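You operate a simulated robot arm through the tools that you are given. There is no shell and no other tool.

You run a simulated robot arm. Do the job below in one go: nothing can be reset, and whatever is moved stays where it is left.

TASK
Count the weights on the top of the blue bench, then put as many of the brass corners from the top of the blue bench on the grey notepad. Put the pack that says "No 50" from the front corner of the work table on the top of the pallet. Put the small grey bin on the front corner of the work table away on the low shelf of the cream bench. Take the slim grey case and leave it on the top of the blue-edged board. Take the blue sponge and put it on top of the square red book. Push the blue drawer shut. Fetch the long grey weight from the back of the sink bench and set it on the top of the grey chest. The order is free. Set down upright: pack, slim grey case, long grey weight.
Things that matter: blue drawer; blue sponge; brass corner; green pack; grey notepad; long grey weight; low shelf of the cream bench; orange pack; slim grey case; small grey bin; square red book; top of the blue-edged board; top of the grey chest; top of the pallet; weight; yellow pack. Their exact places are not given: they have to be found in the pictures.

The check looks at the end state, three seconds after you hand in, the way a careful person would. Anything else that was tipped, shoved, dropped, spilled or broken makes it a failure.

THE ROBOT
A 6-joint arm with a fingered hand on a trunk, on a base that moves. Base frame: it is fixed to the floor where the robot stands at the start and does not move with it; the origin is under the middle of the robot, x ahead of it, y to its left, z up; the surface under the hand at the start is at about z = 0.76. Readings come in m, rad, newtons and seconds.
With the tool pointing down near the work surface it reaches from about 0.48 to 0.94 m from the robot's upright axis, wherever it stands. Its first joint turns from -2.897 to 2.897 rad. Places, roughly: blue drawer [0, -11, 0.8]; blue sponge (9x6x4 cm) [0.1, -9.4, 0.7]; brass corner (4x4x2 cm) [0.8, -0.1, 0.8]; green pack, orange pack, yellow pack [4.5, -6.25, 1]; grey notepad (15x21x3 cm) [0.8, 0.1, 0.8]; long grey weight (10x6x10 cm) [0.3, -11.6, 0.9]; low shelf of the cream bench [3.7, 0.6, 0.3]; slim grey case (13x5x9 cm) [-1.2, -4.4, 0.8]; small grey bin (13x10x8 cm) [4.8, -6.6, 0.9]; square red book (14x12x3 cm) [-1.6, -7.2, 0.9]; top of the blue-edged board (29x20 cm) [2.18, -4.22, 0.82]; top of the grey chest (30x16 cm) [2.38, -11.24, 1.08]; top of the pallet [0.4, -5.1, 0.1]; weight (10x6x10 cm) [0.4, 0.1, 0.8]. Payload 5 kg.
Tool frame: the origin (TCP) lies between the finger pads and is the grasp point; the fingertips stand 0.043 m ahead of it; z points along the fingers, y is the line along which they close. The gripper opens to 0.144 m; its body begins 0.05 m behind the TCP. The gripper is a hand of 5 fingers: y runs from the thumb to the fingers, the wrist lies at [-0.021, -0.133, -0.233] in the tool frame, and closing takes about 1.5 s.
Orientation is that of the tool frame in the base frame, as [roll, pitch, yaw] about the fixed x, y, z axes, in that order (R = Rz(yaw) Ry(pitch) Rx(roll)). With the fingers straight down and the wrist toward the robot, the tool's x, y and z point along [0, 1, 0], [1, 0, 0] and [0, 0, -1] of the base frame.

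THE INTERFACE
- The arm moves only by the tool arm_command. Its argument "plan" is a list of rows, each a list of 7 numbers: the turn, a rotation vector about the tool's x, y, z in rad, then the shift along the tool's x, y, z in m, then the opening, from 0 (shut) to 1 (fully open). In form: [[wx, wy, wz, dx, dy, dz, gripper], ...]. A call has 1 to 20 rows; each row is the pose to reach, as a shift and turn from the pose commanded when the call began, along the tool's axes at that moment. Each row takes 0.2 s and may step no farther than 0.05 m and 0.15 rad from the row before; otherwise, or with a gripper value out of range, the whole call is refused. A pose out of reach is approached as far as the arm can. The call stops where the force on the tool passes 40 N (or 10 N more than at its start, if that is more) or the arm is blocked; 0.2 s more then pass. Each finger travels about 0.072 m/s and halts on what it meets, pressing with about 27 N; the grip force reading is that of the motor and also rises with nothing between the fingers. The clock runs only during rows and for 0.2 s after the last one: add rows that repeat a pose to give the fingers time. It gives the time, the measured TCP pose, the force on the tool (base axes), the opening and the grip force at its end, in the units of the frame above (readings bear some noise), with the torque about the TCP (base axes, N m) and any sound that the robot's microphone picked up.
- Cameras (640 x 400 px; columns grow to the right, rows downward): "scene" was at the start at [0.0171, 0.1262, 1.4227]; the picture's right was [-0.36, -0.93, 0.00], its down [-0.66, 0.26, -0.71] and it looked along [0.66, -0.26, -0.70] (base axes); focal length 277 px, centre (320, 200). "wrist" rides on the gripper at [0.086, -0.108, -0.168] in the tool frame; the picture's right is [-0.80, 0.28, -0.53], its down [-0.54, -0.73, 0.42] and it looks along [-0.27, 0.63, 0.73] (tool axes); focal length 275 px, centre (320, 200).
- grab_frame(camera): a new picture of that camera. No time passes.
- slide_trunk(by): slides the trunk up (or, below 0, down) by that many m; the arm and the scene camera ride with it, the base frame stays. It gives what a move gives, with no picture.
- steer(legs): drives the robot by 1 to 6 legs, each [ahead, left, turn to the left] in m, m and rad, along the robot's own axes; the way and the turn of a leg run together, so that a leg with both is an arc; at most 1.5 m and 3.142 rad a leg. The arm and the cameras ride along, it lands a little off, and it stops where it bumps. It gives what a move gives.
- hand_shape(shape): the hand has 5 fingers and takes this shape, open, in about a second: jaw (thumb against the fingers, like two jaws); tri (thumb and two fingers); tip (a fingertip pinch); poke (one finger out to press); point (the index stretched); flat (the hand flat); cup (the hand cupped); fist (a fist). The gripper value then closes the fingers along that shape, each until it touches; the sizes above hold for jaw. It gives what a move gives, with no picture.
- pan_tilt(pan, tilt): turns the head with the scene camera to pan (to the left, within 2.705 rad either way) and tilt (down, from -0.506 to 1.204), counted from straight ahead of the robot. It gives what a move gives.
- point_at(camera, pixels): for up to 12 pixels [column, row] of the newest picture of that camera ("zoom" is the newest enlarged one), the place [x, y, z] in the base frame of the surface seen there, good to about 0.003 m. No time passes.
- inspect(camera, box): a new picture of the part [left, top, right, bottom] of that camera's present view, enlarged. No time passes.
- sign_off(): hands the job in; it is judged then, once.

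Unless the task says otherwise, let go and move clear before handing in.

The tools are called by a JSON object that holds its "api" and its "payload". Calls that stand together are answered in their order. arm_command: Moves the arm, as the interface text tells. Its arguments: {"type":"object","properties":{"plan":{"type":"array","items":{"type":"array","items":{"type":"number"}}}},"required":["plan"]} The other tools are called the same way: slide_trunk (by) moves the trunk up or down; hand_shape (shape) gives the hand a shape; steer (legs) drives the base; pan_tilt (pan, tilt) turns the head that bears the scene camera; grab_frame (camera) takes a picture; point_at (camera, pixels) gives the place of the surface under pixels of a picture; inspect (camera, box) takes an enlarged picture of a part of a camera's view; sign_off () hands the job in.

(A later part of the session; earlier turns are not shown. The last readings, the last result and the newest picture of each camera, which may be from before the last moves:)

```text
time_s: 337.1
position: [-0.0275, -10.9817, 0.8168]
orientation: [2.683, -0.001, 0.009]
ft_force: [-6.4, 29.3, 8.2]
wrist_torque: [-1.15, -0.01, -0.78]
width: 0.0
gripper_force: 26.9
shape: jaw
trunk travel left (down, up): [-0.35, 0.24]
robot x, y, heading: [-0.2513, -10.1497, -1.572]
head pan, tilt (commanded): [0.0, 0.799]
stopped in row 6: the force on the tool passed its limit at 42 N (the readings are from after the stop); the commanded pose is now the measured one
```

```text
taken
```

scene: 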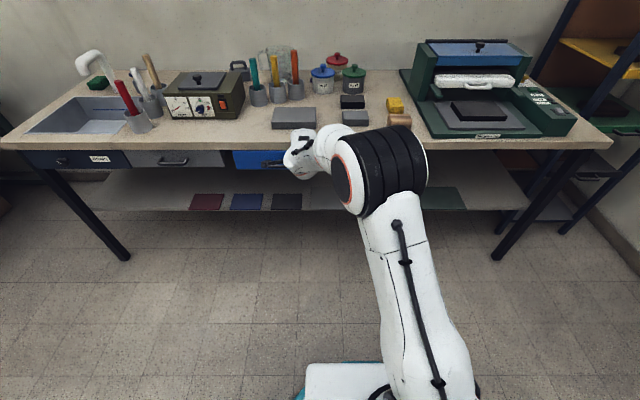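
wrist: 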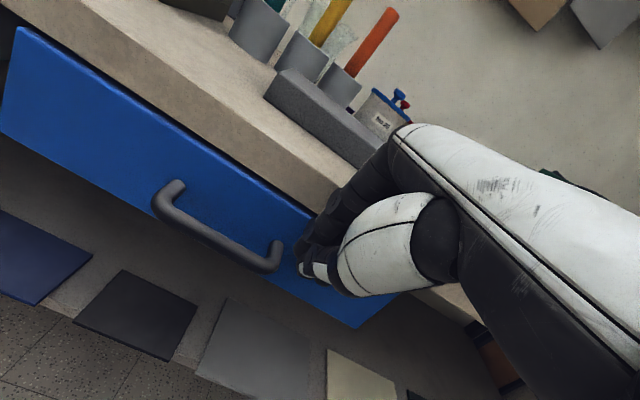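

The force limit tripped and the drawer appears flush. I'll retreat straight back and verify it against the neighbouring drawers.

{"api": "arm_command", "payload": {"plan": [[0, 0, 0, 0, -0.036, -0.0174, 0], [0, 0, 0, 0, -0.072, -0.0348, 0], [0, 0, 0, 0, -0.108, -0.0522, 0], [0, 0, 0, 0, -0.144, -0.0696, 0], [0, 0, 0, 0, -0.18, -0.087, 0], [0, 0, 0, 0, -0.216, -0.1044, 0], [0, 0, 0, 0, -0.252, -0.1218, 0]]}}

{"api": "grab_frame", "payload": {"camera": "wrist"}}

{"api": "grab_frame", "payload": {"camera": "scene"}}

{"api": "point_at", "payload": {"camera": "scene", "pixels": [[250, 157], [240, 160], [275, 157], [200, 155], [150, 156], [315, 155]]}}

{"api": "inspect", "payload": {"camera": "scene", "box": [130, 120, 360, 220]}}

```text
time_s: 338.7
position: [-0.0308, -10.7049, 0.8155]
orientation: [2.685, -0.001, 0.007]
ft_force: [0.1, -0.7, -0.2]
wrist_torque: [0.02, -0.02, -0.03]
width: 0.0
gripper_force: 27.0
shape: jaw
trunk travel left (down, up): [-0.35, 0.24]
robot x, y, heading: [-0.2553, -10.1507, -1.569]
head pan, tilt (commanded): [0.0, 0.799]
```

```text
taken
```

wrist: 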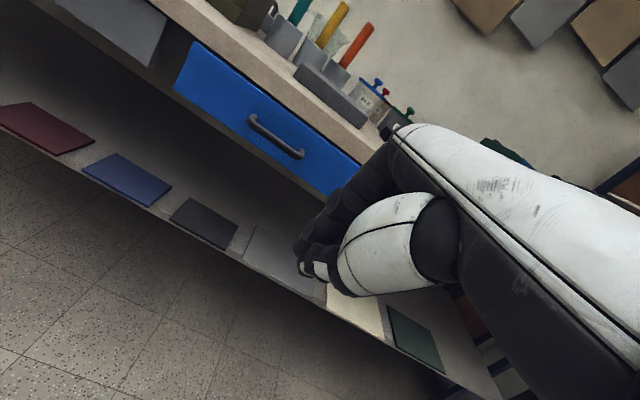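

```text
taken
```

scene: 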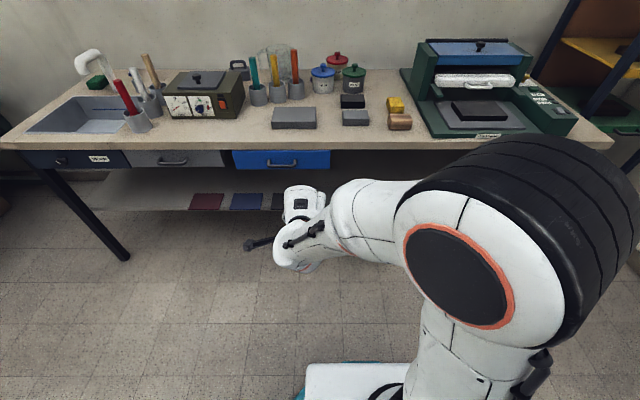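

```text
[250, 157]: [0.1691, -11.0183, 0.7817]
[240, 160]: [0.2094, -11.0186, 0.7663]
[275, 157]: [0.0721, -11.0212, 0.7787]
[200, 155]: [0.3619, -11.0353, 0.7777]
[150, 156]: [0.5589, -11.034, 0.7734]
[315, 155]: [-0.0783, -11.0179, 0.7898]
```

```text
2.78 times, centred on (245, 170) of scene
```

zoom: 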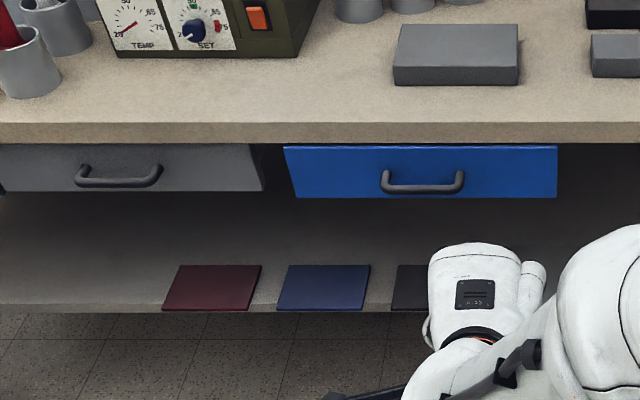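

The blue face is at y≈-11.019 while the neighbouring drawer is at -11.035, so about 1.5 cm may remain. I'll push again slowly.

{"api": "arm_command", "payload": {"plan": [[0, 0, 0, 0, 0.036, 0.0174, 0], [0, 0, 0, 0, 0.072, 0.0348, 0], [0, 0, 0, 0, 0.108, 0.0522, 0], [0, 0, 0, 0, 0.144, 0.0696, 0], [0, 0, 0, 0, 0.18, 0.087, 0], [0, 0, 0, 0, 0.216, 0.1044, 0], [0, 0, 0, 0, 0.234, 0.1131, 0], [0, 0, 0, 0, 0.243, 0.1175, 0], [0, 0, 0, 0, 0.2475, 0.1196, 0], [0, 0, 0, 0, 0.252, 0.1218, 0], [0, 0, 0, 0, 0.2565, 0.124, 0], [0, 0, 0, 0, 0.261, 0.126, 0], [0, 0, 0, 0, 0.2655, 0.128, 0], [0, 0, 0, 0, 0.27, 0.1305, 0]]}}

{"api": "grab_frame", "payload": {"camera": "wrist"}}

```text
time_s: 341.1
position: [-0.0258, -10.9824, 0.8165]
orientation: [2.686, -0.002, 0.009]
ft_force: [-5.0, 28.8, 9.0]
wrist_torque: [-1.18, 0.03, -0.78]
width: 0.0
gripper_force: 27.4
shape: jaw
trunk travel left (down, up): [-0.35, 0.24]
robot x, y, heading: [-0.2494, -10.1476, -1.572]
head pan, tilt (commanded): [0.0, 0.799]
stopped in row 11: the force on the tool passed its limit at 42 N (the readings are from after the stop); the commanded pose is now the measured one
```

```text
taken
```

wrist: 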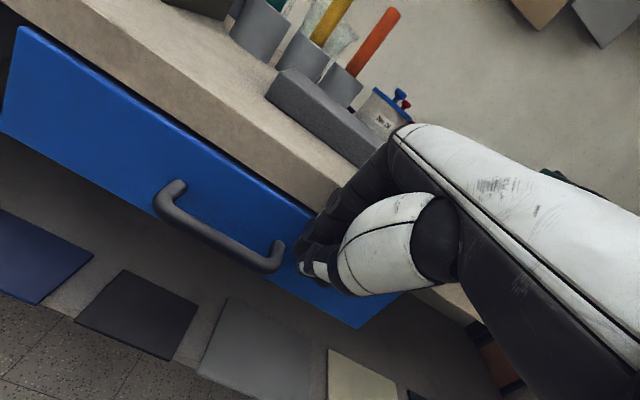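

The torque shows the contact is at z≈0.848—my knuckles hit the bench-top edge, not the drawer stop. I'll retreat, tilt the fingers nearly horizontal so the tips lead, and push again.

{"api": "arm_command", "payload": {"plan": [[0, 0, 0, 0, -0.036, -0.0174, 0], [0, 0, 0, 0, -0.072, -0.0348, 0], [0, 0, 0, 0, -0.108, -0.0527, 0], [-0.13, 0, 0, 0, -0.11, -0.048, 0], [-0.26, 0, 0, 0, -0.112, -0.044, 0], [-0.39, 0, 0, 0, -0.114, -0.039, 0], [-0.52, 0, 0, 0, -0.116, -0.034, 0], [-0.65, 0, 0, 0, -0.119, -0.03, 0], [-0.75, 0, 0, 0, -0.121, -0.0257, 0], [-0.75, 0, 0, 0, -0.121, -0.0257, 0]]}}

{"api": "grab_frame", "payload": {"camera": "wrist"}}

{"api": "grab_frame", "payload": {"camera": "scene"}}

```text
time_s: 343.3
position: [0.0583, -10.8557, 0.8243]
orientation: [2.07, -0.011, -0.088]
ft_force: [0.4, -0.2, 0.2]
wrist_torque: [-0.03, 0.04, 0.0]
width: 0.0
gripper_force: 27.0
shape: jaw
out of reach, approached as far as the arm can: row 6, 7, 8, 9, 10
trunk travel left (down, up): [-0.35, 0.24]
robot x, y, heading: [-0.2518, -10.1494, -1.57]
head pan, tilt (commanded): [0.0, 0.799]
```

```text
taken
```

wrist: 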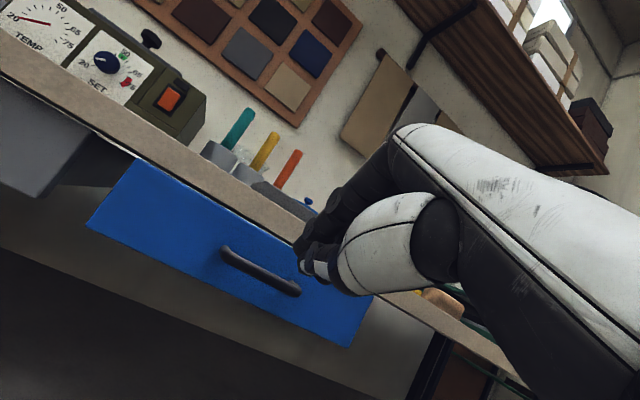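

```text
taken
```

scene: 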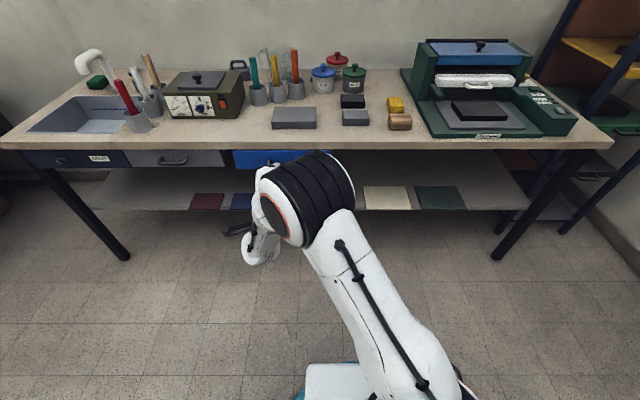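

A wrist limit stopped the tilt at 1.07 rad, which is already enough for the tips to lead by ~3 cm. I'll lower the trunk a little to ease the wrist and then position the tips at the drawer's right part.

{"api": "slide_trunk", "payload": {"by": -0.2}}

{"api": "arm_command", "payload": {"plan": [[0, 0, 0, -0.03, 0.04, 0, 0], [0, 0, 0, -0.06, 0.08, 0, 0], [0, 0, 0, -0.08, 0.12, 0, 0], [0, 0, 0, -0.08, 0.14, 0, 0]]}}

{"api": "grab_frame", "payload": {"camera": "wrist"}}

{"api": "grab_frame", "payload": {"camera": "scene"}}

```text
time_s: 345.4
position: [0.0561, -10.855, 0.6252]
orientation: [2.068, -0.011, -0.089]
ft_force: [0.3, 0.0, 0.4]
wrist_torque: [-0.01, -0.01, 0.0]
width: 0.0
gripper_force: 26.8
shape: jaw
trunk travel left (down, up): [-0.15, 0.44]
robot x, y, heading: [-0.2548, -10.1501, -1.569]
head pan, tilt (commanded): [0.0, 0.799]
```

```text
time_s: 346.4
position: [-0.0224, -10.9155, 0.7523]
orientation: [2.079, -0.01, -0.098]
ft_force: [-0.3, -0.2, 0.0]
wrist_torque: [-0.01, 0.0, -0.02]
width: 0.0
gripper_force: 27.4
shape: jaw
out of reach, approached as far as the arm can: row 1, 2, 3, 4
trunk travel left (down, up): [-0.15, 0.44]
robot x, y, heading: [-0.2504, -10.1524, -1.571]
head pan, tilt (commanded): [0.0, 0.799]
```

```text
taken
```

wrist: 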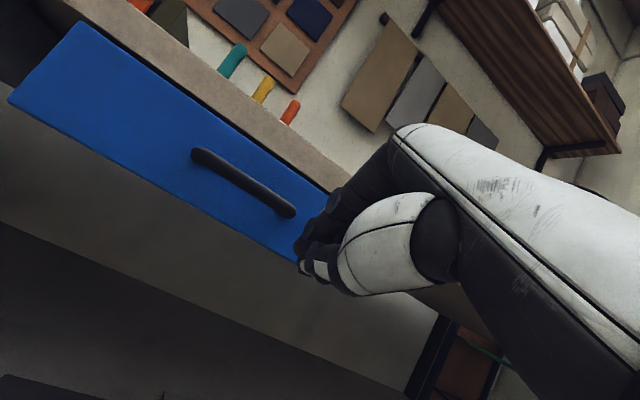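

```text
taken
```

scene: 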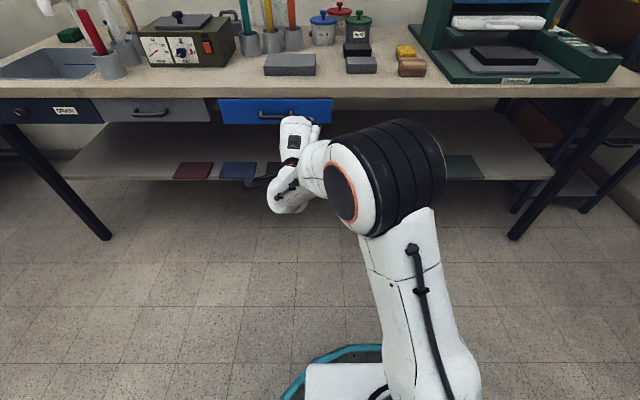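

Close to the right place (tips at ≈(-0.02,-10.953,0.731)). I'll relax the tilt slightly and raise the tips to z≈0.765.

{"api": "arm_command", "payload": {"plan": [[0.06, 0, 0, -0.004, 0.02, -0.003, 0], [0.12, 0, 0, -0.008, 0.0405, -0.0055, 0], [0.12, 0, 0, -0.008, 0.0405, -0.0055, 0]]}}

{"api": "grab_frame", "payload": {"camera": "wrist"}}

```text
time_s: 347.2
position: [-0.0331, -10.9284, 0.7896]
orientation: [2.192, -0.009, -0.089]
ft_force: [-1.0, 0.0, 0.2]
wrist_torque: [0.01, 0.0, 0.02]
width: 0.0
gripper_force: 26.7
shape: jaw
trunk travel left (down, up): [-0.15, 0.44]
robot x, y, heading: [-0.2539, -10.1505, -1.57]
head pan, tilt (commanded): [0.0, 0.799]
```

```text
taken
```

wrist: 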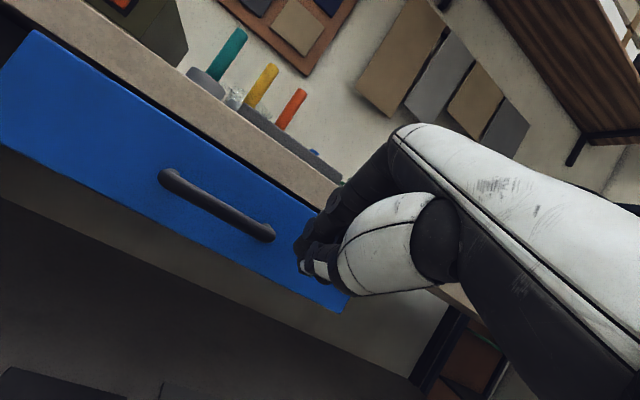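

Tips at about (-0.033,-10.963,0.765), facing the drawer's right part. Pushing slowly forward.

{"api": "arm_command", "payload": {"plan": [[0, 0, 0, 0, 0.0175, 0.0244, 0], [0, 0, 0, 0, 0.0262, 0.0366, 0], [0, 0, 0, 0, 0.0303, 0.0423, 0], [0, 0, 0, 0, 0.0338, 0.0472, 0], [0, 0, 0, 0, 0.0372, 0.052, 0], [0, 0, 0, 0, 0.0407, 0.0569, 0], [0, 0, 0, 0, 0.0442, 0.0618, 0], [0, 0, 0, 0, 0.0477, 0.0667, 0], [0, 0, 0, 0, 0.0512, 0.0715, 0]]}}

{"api": "grab_frame", "payload": {"camera": "wrist"}}

{"api": "grab_frame", "payload": {"camera": "scene"}}

{"api": "point_at", "payload": {"camera": "wrist", "pixels": [[100, 130], [150, 160], [240, 190], [180, 60], [60, 20]]}}

```text
time_s: 348.7
position: [-0.0377, -10.9926, 0.7927]
orientation: [2.188, -0.013, -0.089]
ft_force: [-5.4, 30.9, 5.3]
wrist_torque: [0.35, 0.04, 0.03]
width: 0.0
gripper_force: 27.2
shape: jaw
trunk travel left (down, up): [-0.15, 0.44]
robot x, y, heading: [-0.251, -10.1466, -1.571]
head pan, tilt (commanded): [0.0, 0.799]
stopped in row 7: the force on the tool passed its limit at 45 N (the readings are from after the stop); the commanded pose is now the measured one
```

```text
taken
```

wrist: 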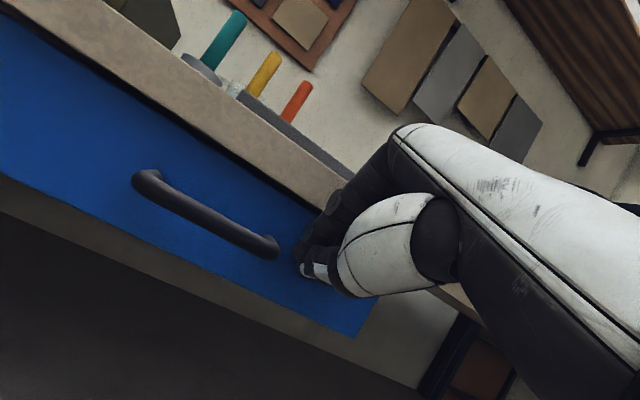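

```text
taken
```

scene: 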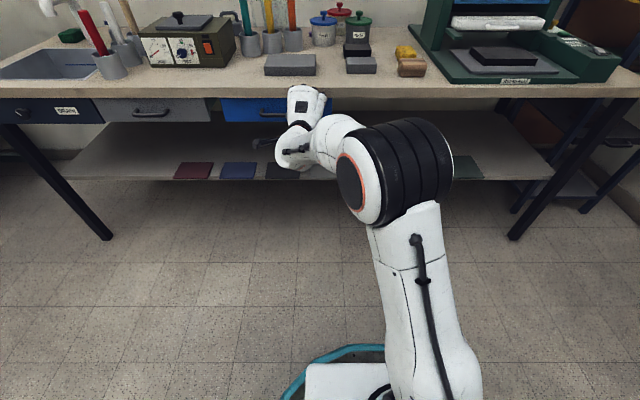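

```text
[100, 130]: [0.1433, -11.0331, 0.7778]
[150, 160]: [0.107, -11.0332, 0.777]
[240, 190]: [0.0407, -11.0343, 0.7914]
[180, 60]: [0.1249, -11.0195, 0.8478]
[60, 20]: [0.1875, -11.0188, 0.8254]
```

The drawer face now reads y≈-11.034, flush with its neighbours: it's shut. Retreating and un-tilting the hand.

{"api": "arm_command", "payload": {"plan": [[0, 0, 0, 0, -0.0233, -0.0325, 0], [0, 0, 0, 0, -0.0466, -0.065, 0], [0, 0, 0, 0, -0.07, -0.0976, 0], [0, 0, 0, 0, -0.0932, -0.13, 0], [0.12, 0, 0, 0, -0.105, -0.146, 0], [0.24, 0, 0, 0, -0.105, -0.146, 0], [0.36, 0, 0, 0, -0.105, -0.146, 0], [0.48, 0, 0, 0, -0.105, -0.146, 0], [0.6, 0, 0, 0, -0.105, -0.146, 0], [0.72, 0, 0, 0, -0.105, -0.146, 0.2], [0.84, 0, 0, 0, -0.105, -0.146, 0.5], [0.945, 0, 0, 0, -0.105, -0.146, 0.8]]}}

{"api": "slide_trunk", "payload": {"by": 0.36}}

{"api": "grab_frame", "payload": {"camera": "scene"}}

{"api": "point_at", "payload": {"camera": "scene", "pixels": [[250, 165], [270, 165], [160, 165], [320, 165]]}}

```text
time_s: 351.3
position: [-0.0211, -10.8152, 0.7902]
orientation: [3.139, -0.012, -0.086]
ft_force: [-0.6, -0.3, 0.0]
wrist_torque: [-0.03, 0.01, 0.0]
width: 0.0751
gripper_force: 0.1
shape: jaw
trunk travel left (down, up): [-0.15, 0.44]
robot x, y, heading: [-0.2522, -10.1489, -1.57]
head pan, tilt (commanded): [0.0, 0.799]
```

```text
time_s: 354.8
position: [-0.0226, -10.8154, 1.1509]
orientation: [3.135, -0.009, -0.085]
ft_force: [-0.3, 0.1, -0.6]
wrist_torque: [-0.02, 0.03, 0.02]
width: 0.1149
gripper_force: 0.1
shape: jaw
trunk travel left (down, up): [-0.51, 0.08]
robot x, y, heading: [-0.2459, -10.1515, -1.572]
head pan, tilt (commanded): [0.0, 0.799]
```

```text
taken
```

scene: 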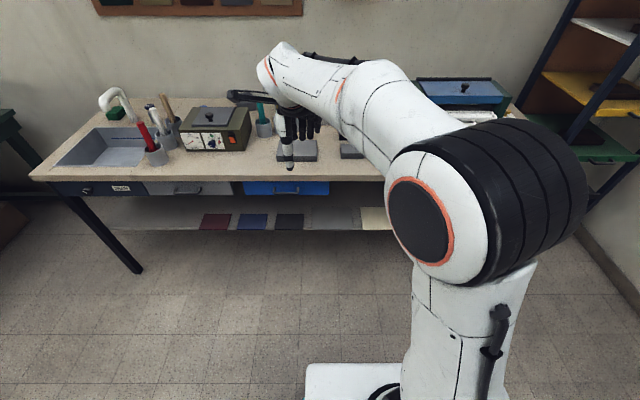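

```text
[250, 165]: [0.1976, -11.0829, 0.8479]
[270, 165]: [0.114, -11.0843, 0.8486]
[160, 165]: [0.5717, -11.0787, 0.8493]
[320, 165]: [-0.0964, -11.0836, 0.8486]
```

Drawer done. Now the weight: I'll recentre the arm in front of the robot, raise the trunk fully and move to stand in front of the device.

{"api": "arm_command", "payload": {"plan": [[0, 0, 0, -0.0364, -0.0212, 0, 1], [0, 0, -0.03, -0.0728, -0.0424, 0, 1], [0, 0, -0.06, -0.1092, -0.0636, 0, 1], [0, -0.005, -0.085, -0.1456, -0.0848, 0, 1], [0, -0.009, -0.085, -0.182, -0.106, 0, 1], [0, -0.009, -0.085, -0.2185, -0.127, 0, 1]]}}

{"api": "slide_trunk", "payload": {"by": 0.08}}

{"api": "steer", "payload": {"legs": [[0.2, 0.1, 0], [0, 0.45, 0]]}}

{"api": "grab_frame", "payload": {"camera": "scene"}}

{"api": "grab_frame", "payload": {"camera": "wrist"}}

```text
time_s: 356.2
position: [-0.2274, -10.6704, 1.1478]
orientation: [3.135, -0.001, 0.0]
ft_force: [0.7, 0.4, 0.1]
wrist_torque: [-0.01, -0.01, -0.01]
width: 0.1437
gripper_force: 0.1
shape: jaw
trunk travel left (down, up): [-0.51, 0.08]
robot x, y, heading: [-0.2559, -10.1481, -1.57]
head pan, tilt (commanded): [0.0, 0.799]
```

```text
time_s: 357.3
position: [-0.2277, -10.6705, 1.228]
orientation: [3.135, -0.001, -0.003]
ft_force: [0.2, 0.4, 0.4]
wrist_torque: [0.01, 0.03, 0.0]
width: 0.1433
gripper_force: 0.0
shape: jaw
trunk travel left (down, up): [-0.59, 0.0]
robot x, y, heading: [-0.2539, -10.1466, -1.567]
head pan, tilt (commanded): [0.0, 0.799]
```

```text
time_s: 361.3
position: [0.3162, -10.8732, 1.2278]
orientation: [3.136, -0.004, -0.003]
ft_force: [0.7, 0.3, 0.8]
wrist_torque: [0.0, 0.01, 0.04]
width: 0.1437
gripper_force: 0.0
shape: jaw
trunk travel left (down, up): [-0.59, 0.0]
robot x, y, heading: [0.2916, -10.3511, -1.572]
head pan, tilt (commanded): [0.0, 0.799]
```

```text
taken
```

scene: 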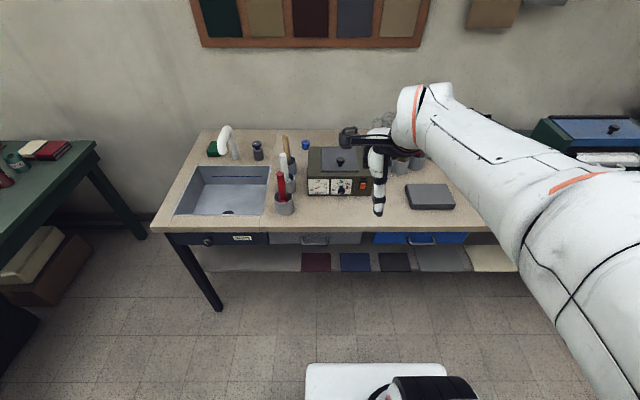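

```text
taken
```

wrist: 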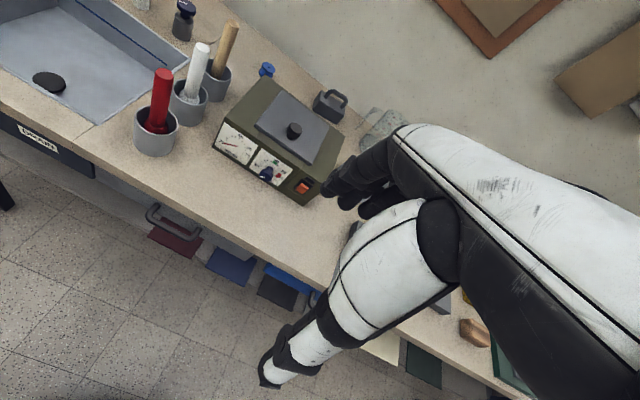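

The weight is visible at wrist [330,105]. Zooming and measuring it and its neighbours.

{"api": "inspect", "payload": {"camera": "wrist", "box": [210, 40, 420, 210]}}

{"api": "point_at", "payload": {"camera": "wrist", "pixels": [[332, 95], [322, 102], [345, 100], [325, 110], [340, 112], [316, 108], [300, 130], [345, 145], [375, 120], [268, 70], [295, 130], [310, 200]]}}

```text
2.35 times, centred on (315, 125) of wrist
```

zoom: 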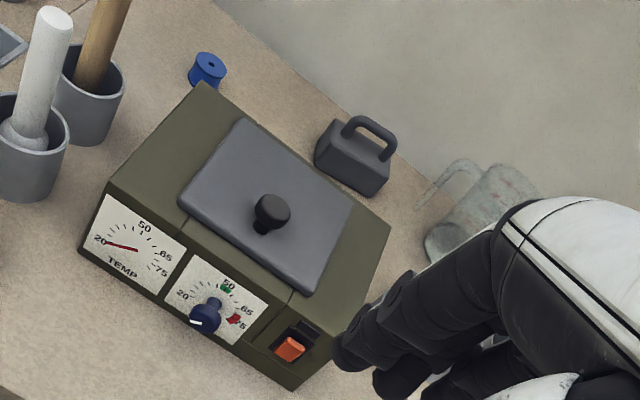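

```text
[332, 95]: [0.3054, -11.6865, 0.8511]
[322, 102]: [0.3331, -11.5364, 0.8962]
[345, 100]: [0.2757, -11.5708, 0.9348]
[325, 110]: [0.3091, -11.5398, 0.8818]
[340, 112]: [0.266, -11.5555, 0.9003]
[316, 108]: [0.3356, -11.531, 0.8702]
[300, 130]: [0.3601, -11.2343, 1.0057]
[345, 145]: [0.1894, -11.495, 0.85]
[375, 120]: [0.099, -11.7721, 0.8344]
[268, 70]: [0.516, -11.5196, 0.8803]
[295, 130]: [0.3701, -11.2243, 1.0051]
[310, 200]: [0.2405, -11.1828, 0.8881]
```

Zooming further on the weight to get its handle geometry.

{"api": "inspect", "payload": {"camera": "wrist", "box": [300, 80, 365, 130]}}

{"api": "point_at", "payload": {"camera": "zoom", "pixels": [[230, 95], [300, 110], [375, 155], [395, 200], [215, 120], [150, 140], [180, 115], [310, 200], [370, 265], [140, 195], [350, 310], [395, 250]]}}

{"api": "inspect", "payload": {"camera": "scene", "box": [300, 110, 420, 210]}}

```text
8.00 times, centred on (332, 105) of wrist
```

zoom: 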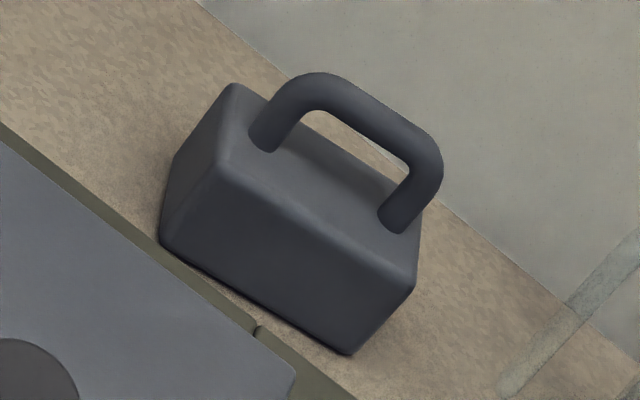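

```text
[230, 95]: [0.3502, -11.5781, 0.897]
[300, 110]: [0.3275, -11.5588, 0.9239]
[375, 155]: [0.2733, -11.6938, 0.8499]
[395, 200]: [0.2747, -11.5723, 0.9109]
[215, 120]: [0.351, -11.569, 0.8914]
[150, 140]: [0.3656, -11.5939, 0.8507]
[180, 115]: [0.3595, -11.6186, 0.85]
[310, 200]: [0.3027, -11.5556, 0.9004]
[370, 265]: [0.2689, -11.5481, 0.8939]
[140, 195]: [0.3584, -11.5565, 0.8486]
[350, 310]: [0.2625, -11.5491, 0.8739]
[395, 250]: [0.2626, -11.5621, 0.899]
```

```text
4.00 times, centred on (360, 160) of scene
```

zoom: 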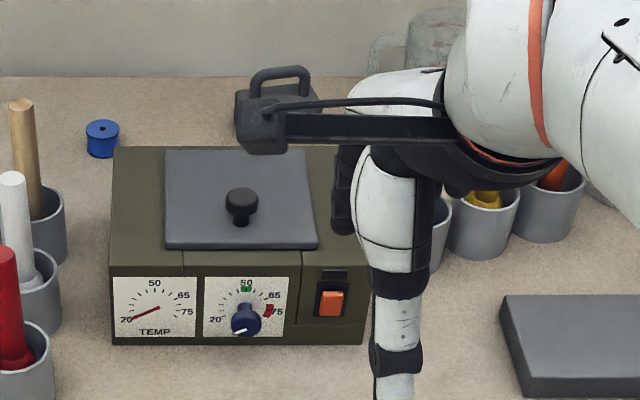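

The weight's handle bar is at about (0.303,-11.573), top z≈0.947; body top 0.90. The glass jug beside it needs care, so I'll locate it.

{"api": "inspect", "payload": {"camera": "wrist", "box": [320, 80, 430, 170]}}

{"api": "point_at", "payload": {"camera": "zoom", "pixels": [[225, 175], [205, 215], [245, 150], [200, 255], [215, 300], [260, 190], [300, 150], [330, 200], [240, 330], [210, 330]]}}

```text
4.44 times, centred on (375, 125) of wrist
```

zoom: 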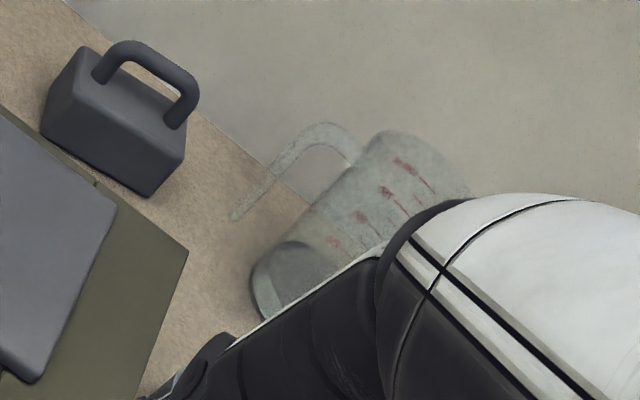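

```text
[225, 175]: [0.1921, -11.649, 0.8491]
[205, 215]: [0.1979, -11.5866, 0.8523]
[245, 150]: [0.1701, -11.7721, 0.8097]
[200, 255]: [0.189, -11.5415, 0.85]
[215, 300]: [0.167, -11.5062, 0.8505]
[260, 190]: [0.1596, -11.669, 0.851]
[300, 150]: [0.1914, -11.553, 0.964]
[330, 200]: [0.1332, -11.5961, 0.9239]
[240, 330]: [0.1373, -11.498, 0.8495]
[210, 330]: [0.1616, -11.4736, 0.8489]
```

Jug handle is at x≈0.19–0.205, leaving ~2.5 cm to my little finger. I'll get the handle-leg positions to find the weight's yaw.

{"api": "inspect", "payload": {"camera": "wrist", "box": [300, 80, 365, 130]}}

{"api": "point_at", "payload": {"camera": "zoom", "pixels": [[265, 138], [395, 218], [285, 105], [425, 165], [350, 105], [220, 168], [412, 285], [320, 85], [240, 90], [300, 215]]}}

```text
8.00 times, centred on (332, 105) of wrist
```

zoom: 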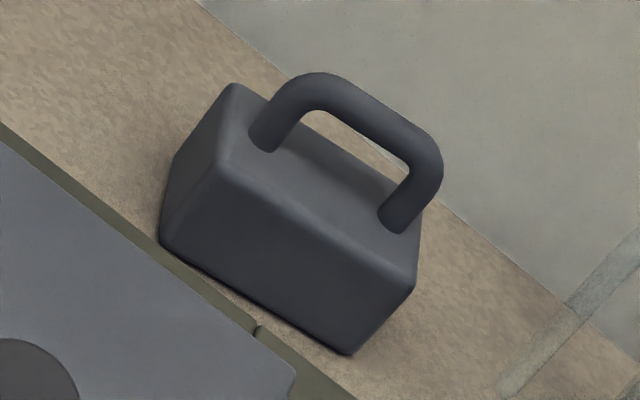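

```text
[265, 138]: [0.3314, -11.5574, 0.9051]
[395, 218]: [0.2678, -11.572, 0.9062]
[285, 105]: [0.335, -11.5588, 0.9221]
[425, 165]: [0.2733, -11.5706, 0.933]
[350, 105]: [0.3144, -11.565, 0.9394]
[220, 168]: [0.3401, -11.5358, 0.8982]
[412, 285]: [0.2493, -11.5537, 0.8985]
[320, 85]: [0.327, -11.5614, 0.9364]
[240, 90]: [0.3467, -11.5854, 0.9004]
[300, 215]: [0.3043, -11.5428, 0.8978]
```

The weight is turned about +0.195 rad. I'll check where the device's back edge is relative to my thumb's path.

{"api": "inspect", "payload": {"camera": "wrist", "box": [210, 40, 420, 210]}}

{"api": "point_at", "payload": {"camera": "zoom", "pixels": [[385, 225], [300, 150], [215, 90], [350, 190], [290, 160], [345, 205], [260, 200], [330, 340]]}}

```text
2.35 times, centred on (315, 125) of wrist
```

zoom: 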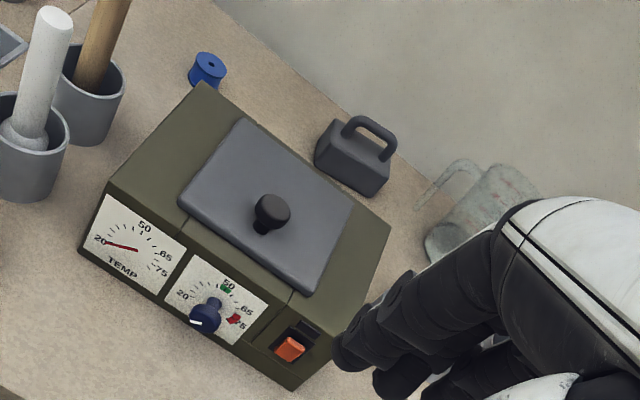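

```text
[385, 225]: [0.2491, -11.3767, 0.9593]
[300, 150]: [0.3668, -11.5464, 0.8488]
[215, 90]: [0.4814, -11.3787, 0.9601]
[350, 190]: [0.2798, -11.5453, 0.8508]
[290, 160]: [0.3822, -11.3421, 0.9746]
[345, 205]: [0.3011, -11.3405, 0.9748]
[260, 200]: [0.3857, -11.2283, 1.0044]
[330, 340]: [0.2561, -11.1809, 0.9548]
```

The device ends at y≈-11.38, so the weight behind it is accessible. Driving 0.36 ahead.

{"api": "steer", "payload": {"legs": [[0.36, 0, 0]]}}

{"api": "grab_frame", "payload": {"camera": "wrist"}}

```text
time_s: 363.6
position: [0.3152, -11.2294, 1.2277]
orientation: [3.136, -0.002, -0.004]
ft_force: [0.1, -0.4, -0.3]
wrist_torque: [0.04, 0.0, -0.01]
width: 0.1434
gripper_force: 0.1
shape: jaw
trunk travel left (down, up): [-0.59, 0.0]
robot x, y, heading: [0.2946, -10.7082, -1.571]
head pan, tilt (commanded): [0.0, 0.799]
```

```text
taken
```

wrist: 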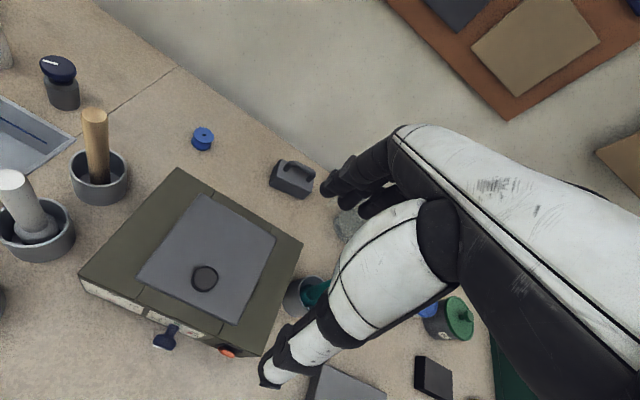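

Extending over the weight with a +0.2 rad yaw, hovering at z≈1.06.

{"api": "arm_command", "payload": {"plan": [[0, 0, -0.022, -0.001, 0.038, 0.014, 0.9], [0, 0, -0.044, -0.003, 0.076, 0.03, 0.8], [0, 0, -0.067, -0.004, 0.114, 0.048, 0.7], [0, 0, -0.09, -0.005, 0.152, 0.066, 0.6], [0, 0, -0.112, -0.007, 0.19, 0.084, 0.5], [0, 0, -0.134, -0.008, 0.228, 0.104, 0.45], [0, 0, -0.156, -0.009, 0.265, 0.125, 0.45], [0, 0, -0.178, -0.011, 0.302, 0.147, 0.45], [0, 0, -0.199, -0.012, 0.339, 0.168, 0.45], [0, 0, -0.199, -0.012, 0.339, 0.168, 0.45]]}}

{"api": "grab_frame", "payload": {"camera": "wrist"}}

{"api": "inspect", "payload": {"camera": "wrist", "box": [200, 180, 400, 340]}}

{"api": "grab_frame", "payload": {"camera": "scene"}}

```text
time_s: 365.8
position: [0.3017, -11.5686, 1.0612]
orientation: [3.134, -0.001, 0.196]
ft_force: [0.9, -0.8, -0.2]
wrist_torque: [-0.03, 0.03, 0.0]
width: 0.0654
gripper_force: 0.1
shape: jaw
trunk travel left (down, up): [-0.59, 0.0]
robot x, y, heading: [0.293, -10.7072, -1.574]
head pan, tilt (commanded): [0.0, 0.799]
```

```text
taken
```

wrist: 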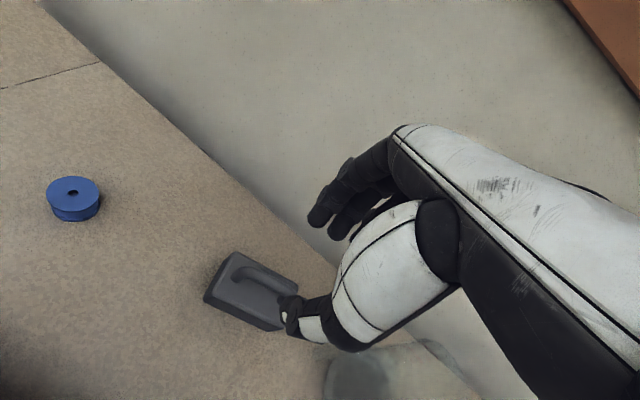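

```text
2.50 times, centred on (300, 260) of wrist
```

zoom: 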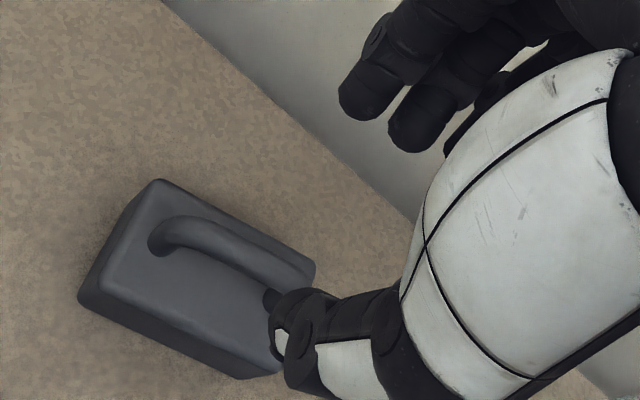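

```text
taken
```

scene: 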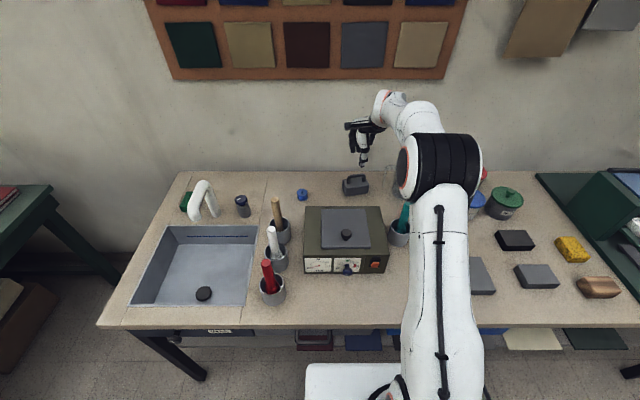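

Checking the bar's position and my finger positions from this close view before descending.

{"api": "point_at", "payload": {"camera": "zoom", "pixels": [[185, 230], [235, 240], [285, 272], [150, 190], [310, 265], [275, 345], [360, 110], [405, 140], [100, 285]]}}

```text
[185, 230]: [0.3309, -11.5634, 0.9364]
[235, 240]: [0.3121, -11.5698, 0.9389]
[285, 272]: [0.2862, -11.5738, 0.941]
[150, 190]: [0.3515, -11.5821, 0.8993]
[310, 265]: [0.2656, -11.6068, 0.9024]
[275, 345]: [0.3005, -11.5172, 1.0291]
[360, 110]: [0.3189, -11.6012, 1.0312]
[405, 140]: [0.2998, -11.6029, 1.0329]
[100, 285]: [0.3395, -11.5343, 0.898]
```

Bar is centred under the TCP within 3 mm. Descending to z≈0.953 and closing.

{"api": "arm_command", "payload": {"plan": [[0, 0, 0, 0, 0.001, 0.04, 0.45], [0, 0, 0, 0, 0.002, 0.08, 0.45], [0, 0, 0, 0, 0.002, 0.108, 0.45], [0, 0, 0, 0, 0.002, 0.108, 0.3], [0, 0, 0, 0, 0.002, 0.108, 0.15], [0, 0, 0, 0, 0.002, 0.108, 0.0], [0, 0, 0, 0, 0.002, 0.108, 0.0], [0, 0, 0, 0, 0.002, 0.108, 0.0], [0, 0, 0, 0, 0.002, 0.108, 0.0]]}}

{"api": "inspect", "payload": {"camera": "wrist", "box": [200, 180, 400, 360]}}

```text
time_s: 367.8
position: [0.3032, -11.5712, 0.9516]
orientation: [3.138, -0.001, 0.197]
ft_force: [0.1, 0.2, 0.3]
wrist_torque: [-0.02, 0.04, 0.05]
width: 0.0023
gripper_force: 27.4
shape: jaw
trunk travel left (down, up): [-0.59, 0.0]
robot x, y, heading: [0.2941, -10.708, -1.573]
head pan, tilt (commanded): [0.0, 0.799]
```

```text
2.22 times, centred on (300, 270) of wrist
```

zoom: 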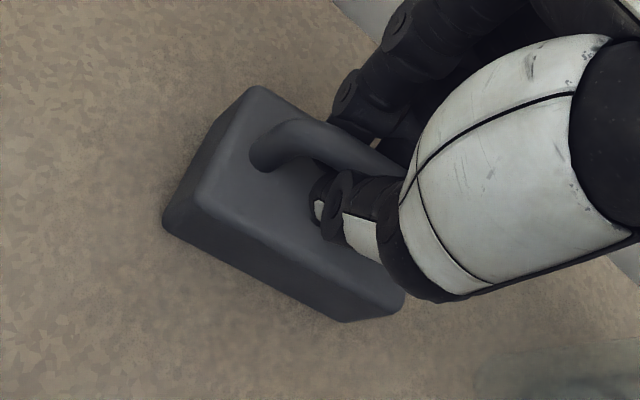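

Closed on the handle. Lifting a few centimetres to test the hold.

{"api": "arm_command", "payload": {"plan": [[0, 0, 0, 0, 0, -0.01, 0], [0, 0, 0, 0, 0, -0.025, 0], [0, 0, 0, 0, 0, -0.045, 0], [0, 0, 0, 0, 0, -0.045, 0]]}}

{"api": "inspect", "payload": {"camera": "wrist", "box": [200, 180, 400, 360]}}

{"api": "inspect", "payload": {"camera": "scene", "box": [300, 120, 460, 230]}}

```text
time_s: 368.8
position: [0.3023, -11.5696, 0.9964]
orientation: [3.138, 0.001, 0.197]
ft_force: [-0.6, -0.2, -14.1]
wrist_torque: [-0.01, -0.06, -0.01]
width: 0.0024
gripper_force: 26.9
shape: jaw
trunk travel left (down, up): [-0.59, 0.0]
robot x, y, heading: [0.2924, -10.7074, -1.575]
head pan, tilt (commanded): [0.0, 0.799]
```

```text
2.22 times, centred on (300, 270) of wrist
```

zoom: 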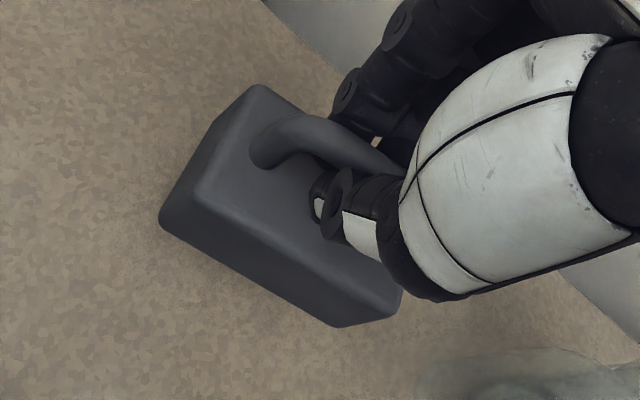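

```text
3.64 times, centred on (380, 175) of scene
```

zoom: 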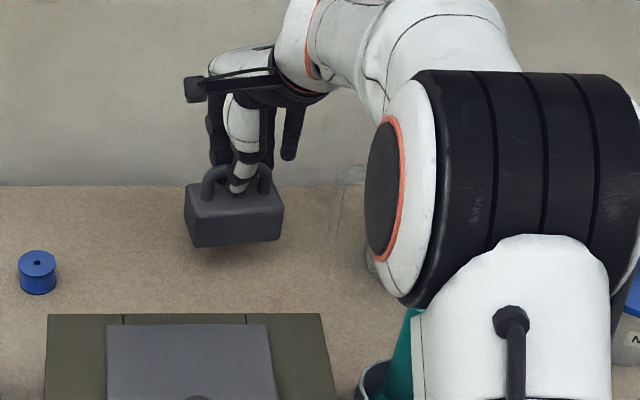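

Held firmly (≈1.4 kg). Lifting to z≈1.14 and retracting over the device at constant x.

{"api": "arm_command", "payload": {"plan": [[0, 0, 0, 0, 0, -0.03, 0], [0, 0, 0, 0, 0, -0.06, 0], [0, 0, 0, 0, 0, -0.09, 0], [0, 0, 0, 0, 0, -0.12, 0], [0, 0, 0, 0, 0, -0.14, 0], [0, 0, 0.02, 0.0067, -0.0336, -0.145, 0], [0, 0, 0.04, 0.0134, -0.0672, -0.15, 0], [0, 0, 0.06, 0.0201, -0.1008, -0.15, 0], [0, 0, 0.08, 0.0268, -0.1344, -0.15, 0], [0, 0, 0.1, 0.0335, -0.168, -0.15, 0], [0, 0, 0.12, 0.0402, -0.2016, -0.15, 0], [0, 0, 0.14, 0.0469, -0.2352, -0.15, 0], [0, 0, 0.16, 0.0536, -0.2688, -0.15, 0], [0, 0, 0.18, 0.0603, -0.3024, -0.15, 0], [0, 0, 0.195, 0.067, -0.336, -0.15, 0], [0, 0, 0.195, 0.067, -0.336, -0.15, 0]]}}

{"api": "grab_frame", "payload": {"camera": "wrist"}}

{"api": "grab_frame", "payload": {"camera": "scene"}}

```text
time_s: 372.2
position: [0.3033, -11.2278, 1.1459]
orientation: [3.137, 0.0, -0.001]
ft_force: [0.6, 0.4, -13.2]
wrist_torque: [0.0, -0.05, 0.0]
width: 0.0027
gripper_force: 27.0
shape: jaw
trunk travel left (down, up): [-0.59, 0.0]
robot x, y, heading: [0.289, -10.7055, -1.574]
head pan, tilt (commanded): [0.0, 0.799]
```

```text
taken
```

wrist: 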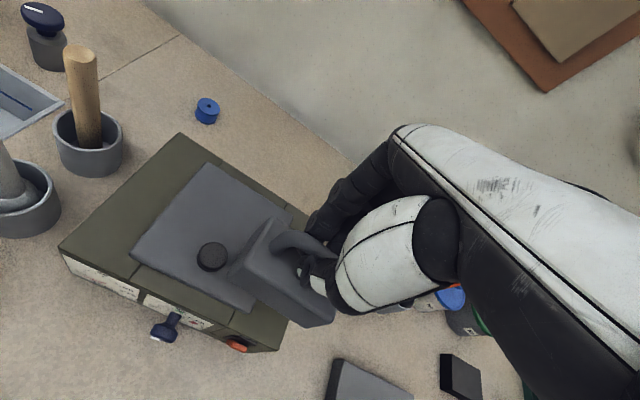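

```text
taken
```

scene: 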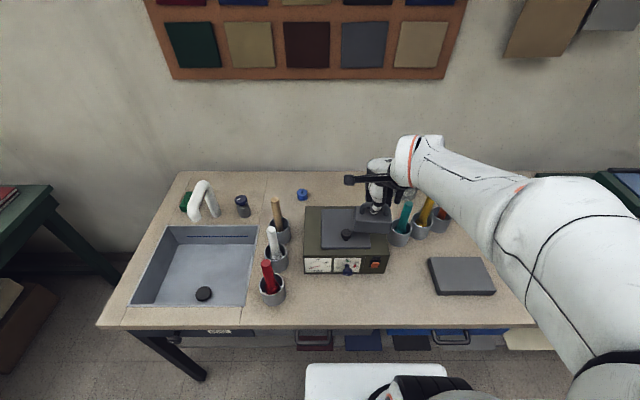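

The weight is securely carried. I'll back off, turn left toward +x and look for the grey chest.

{"api": "steer", "payload": {"legs": [[-0.4, 0, 0], [0, 0, 1.573]]}}

{"api": "pan_tilt", "payload": {"pan": -0.2, "tilt": 0.4}}

{"api": "grab_frame", "payload": {"camera": "scene"}}

```text
time_s: 378.6
position: [0.8165, -10.2896, 1.1461]
orientation: [3.137, -0.001, 1.581]
ft_force: [-0.7, 0.8, -14.2]
wrist_torque: [0.02, 0.03, -0.02]
width: 0.0024
gripper_force: 26.9
shape: jaw
trunk travel left (down, up): [-0.59, 0.0]
robot x, y, heading: [0.2929, -10.3068, 0.009]
head pan, tilt (commanded): [0.0, 0.799]
```

```text
time_s: 379.5
position: [0.8159, -10.2897, 1.1449]
orientation: [3.139, -0.001, 1.581]
ft_force: [0.5, -0.6, -14.4]
wrist_torque: [0.04, -0.06, -0.02]
width: 0.0026
gripper_force: 26.9
shape: jaw
trunk travel left (down, up): [-0.59, 0.0]
robot x, y, heading: [0.2934, -10.3053, 0.008]
head pan, tilt (commanded): [-0.201, 0.4]
```

```text
taken
```

scene: 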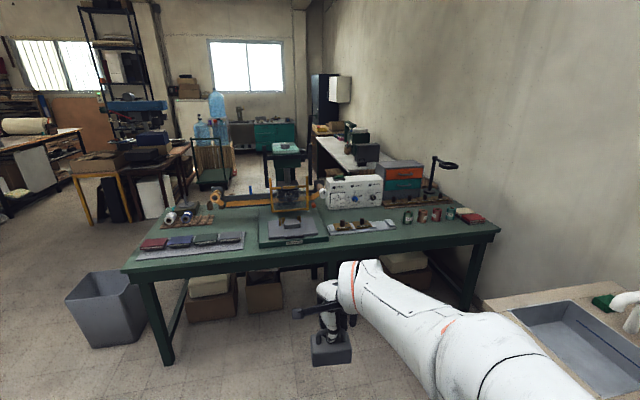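

On the green table, the drawer box with orange/teal drawers at [403,185] may be the grey chest. Zooming and measuring.

{"api": "inspect", "payload": {"camera": "scene", "box": [300, 130, 500, 260]}}

{"api": "point_at", "payload": {"camera": "scene", "pixels": [[403, 165], [385, 168], [420, 168], [352, 180], [125, 270], [495, 230], [165, 360], [400, 195], [445, 165], [410, 160], [145, 270], [130, 345]]}}

```text
3.08 times, centred on (400, 195) of scene
```

zoom: 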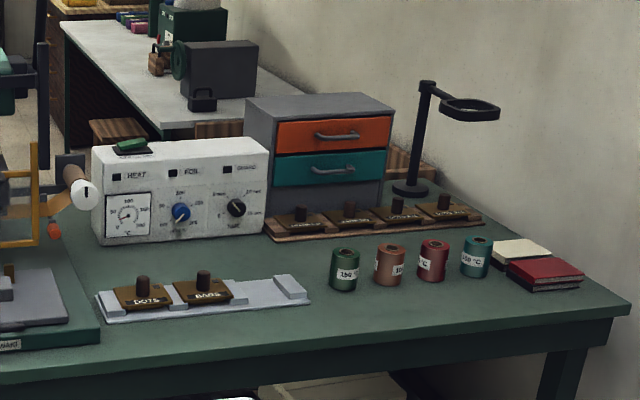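

```text
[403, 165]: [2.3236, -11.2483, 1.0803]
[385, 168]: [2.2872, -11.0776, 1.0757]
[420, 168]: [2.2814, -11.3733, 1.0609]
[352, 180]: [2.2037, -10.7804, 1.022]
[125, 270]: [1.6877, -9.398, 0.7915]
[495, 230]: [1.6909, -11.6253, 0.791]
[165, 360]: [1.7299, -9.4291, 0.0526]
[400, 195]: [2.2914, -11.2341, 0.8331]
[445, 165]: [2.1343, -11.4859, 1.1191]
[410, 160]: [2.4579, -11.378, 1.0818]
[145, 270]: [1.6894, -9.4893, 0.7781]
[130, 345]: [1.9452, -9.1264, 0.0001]
```

The grey chest's top is at x 2.28–2.45, y -11.08..-11.38, z 1.08. I'll approach the green table and check the space below it.

{"api": "steer", "payload": {"legs": [[0.65, -0.25, 0]]}}

{"api": "pan_tilt", "payload": {"pan": -0.45, "tilt": 0.75}}

{"api": "grab_frame", "payload": {"camera": "scene"}}

{"api": "grab_frame", "payload": {"camera": "wrist"}}

```text
time_s: 383.3
position: [1.4709, -10.534, 1.1447]
orientation: [3.136, -0.003, 1.582]
ft_force: [0.5, -0.6, -13.9]
wrist_torque: [0.03, 0.0, -0.02]
width: 0.0027
gripper_force: 27.0
shape: jaw
trunk travel left (down, up): [-0.59, 0.0]
robot x, y, heading: [0.9504, -10.5526, 0.007]
head pan, tilt (commanded): [-0.201, 0.4]
```

```text
time_s: 384.1
position: [1.4701, -10.5343, 1.1443]
orientation: [3.139, -0.002, 1.58]
ft_force: [0.8, 0.6, -13.8]
wrist_torque: [0.02, -0.01, 0.03]
width: 0.0026
gripper_force: 27.3
shape: jaw
trunk travel left (down, up): [-0.59, 0.0]
robot x, y, heading: [0.9515, -10.5511, 0.007]
head pan, tilt (commanded): [-0.45, 0.75]
```

```text
taken
```

scene: 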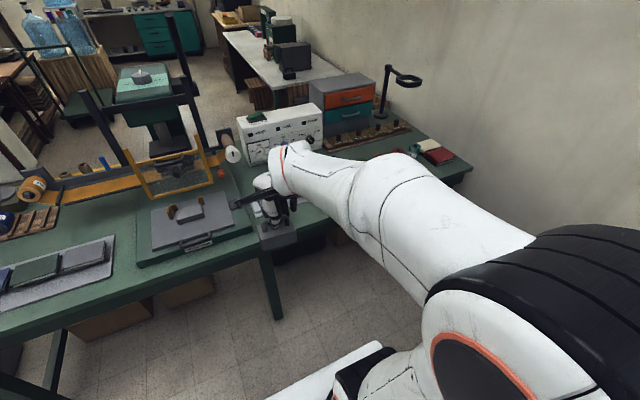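

```text
taken
```

wrist: 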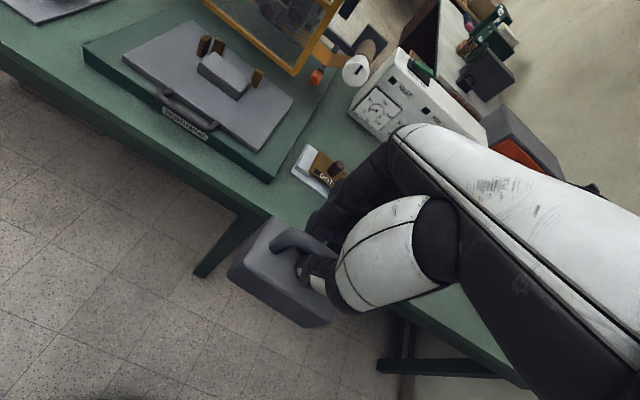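

A middle leg stands at [275,300]. I'll measure it, the things under the table, and the sink bench end.

{"api": "point_at", "payload": {"camera": "scene", "pixels": [[277, 315], [300, 248], [340, 237], [330, 245], [470, 165], [448, 185], [270, 255], [355, 265], [310, 260]]}}

{"api": "inspect", "payload": {"camera": "scene", "box": [230, 150, 480, 330]}}

{"api": "pan_tilt", "payload": {"pan": -1.1, "tilt": 0.8}}

{"api": "grab_frame", "payload": {"camera": "scene"}}

```text
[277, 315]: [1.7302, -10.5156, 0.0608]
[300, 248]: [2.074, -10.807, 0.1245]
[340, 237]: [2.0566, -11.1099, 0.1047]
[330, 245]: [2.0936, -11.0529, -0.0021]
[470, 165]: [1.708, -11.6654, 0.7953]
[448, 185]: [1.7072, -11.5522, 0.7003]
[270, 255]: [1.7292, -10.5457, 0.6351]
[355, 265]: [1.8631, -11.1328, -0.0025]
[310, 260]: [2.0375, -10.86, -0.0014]
```

```text
2.22 times, centred on (355, 240) of scene
```

zoom: 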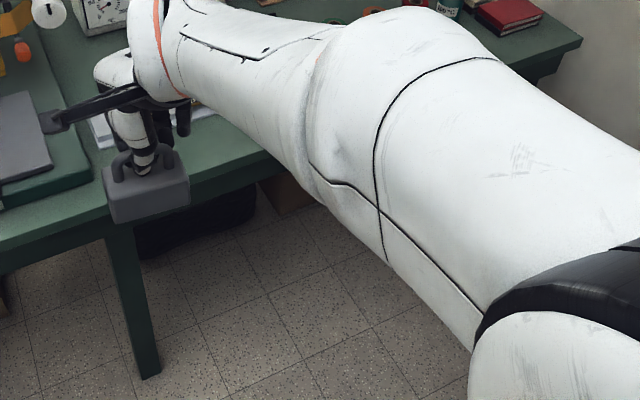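

```text
time_s: 385.1
position: [1.4708, -10.5343, 1.1449]
orientation: [3.138, -0.002, 1.58]
ft_force: [0.8, 0.5, -13.6]
wrist_torque: [0.06, -0.01, -0.04]
width: 0.0027
gripper_force: 27.3
shape: jaw
trunk travel left (down, up): [-0.59, 0.0]
robot x, y, heading: [0.9475, -10.5501, 0.009]
head pan, tilt (commanded): [-1.1, 0.799]
```

```text
taken
```

scene: 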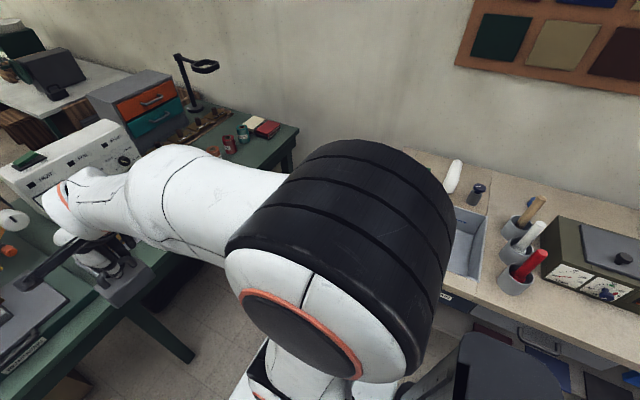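

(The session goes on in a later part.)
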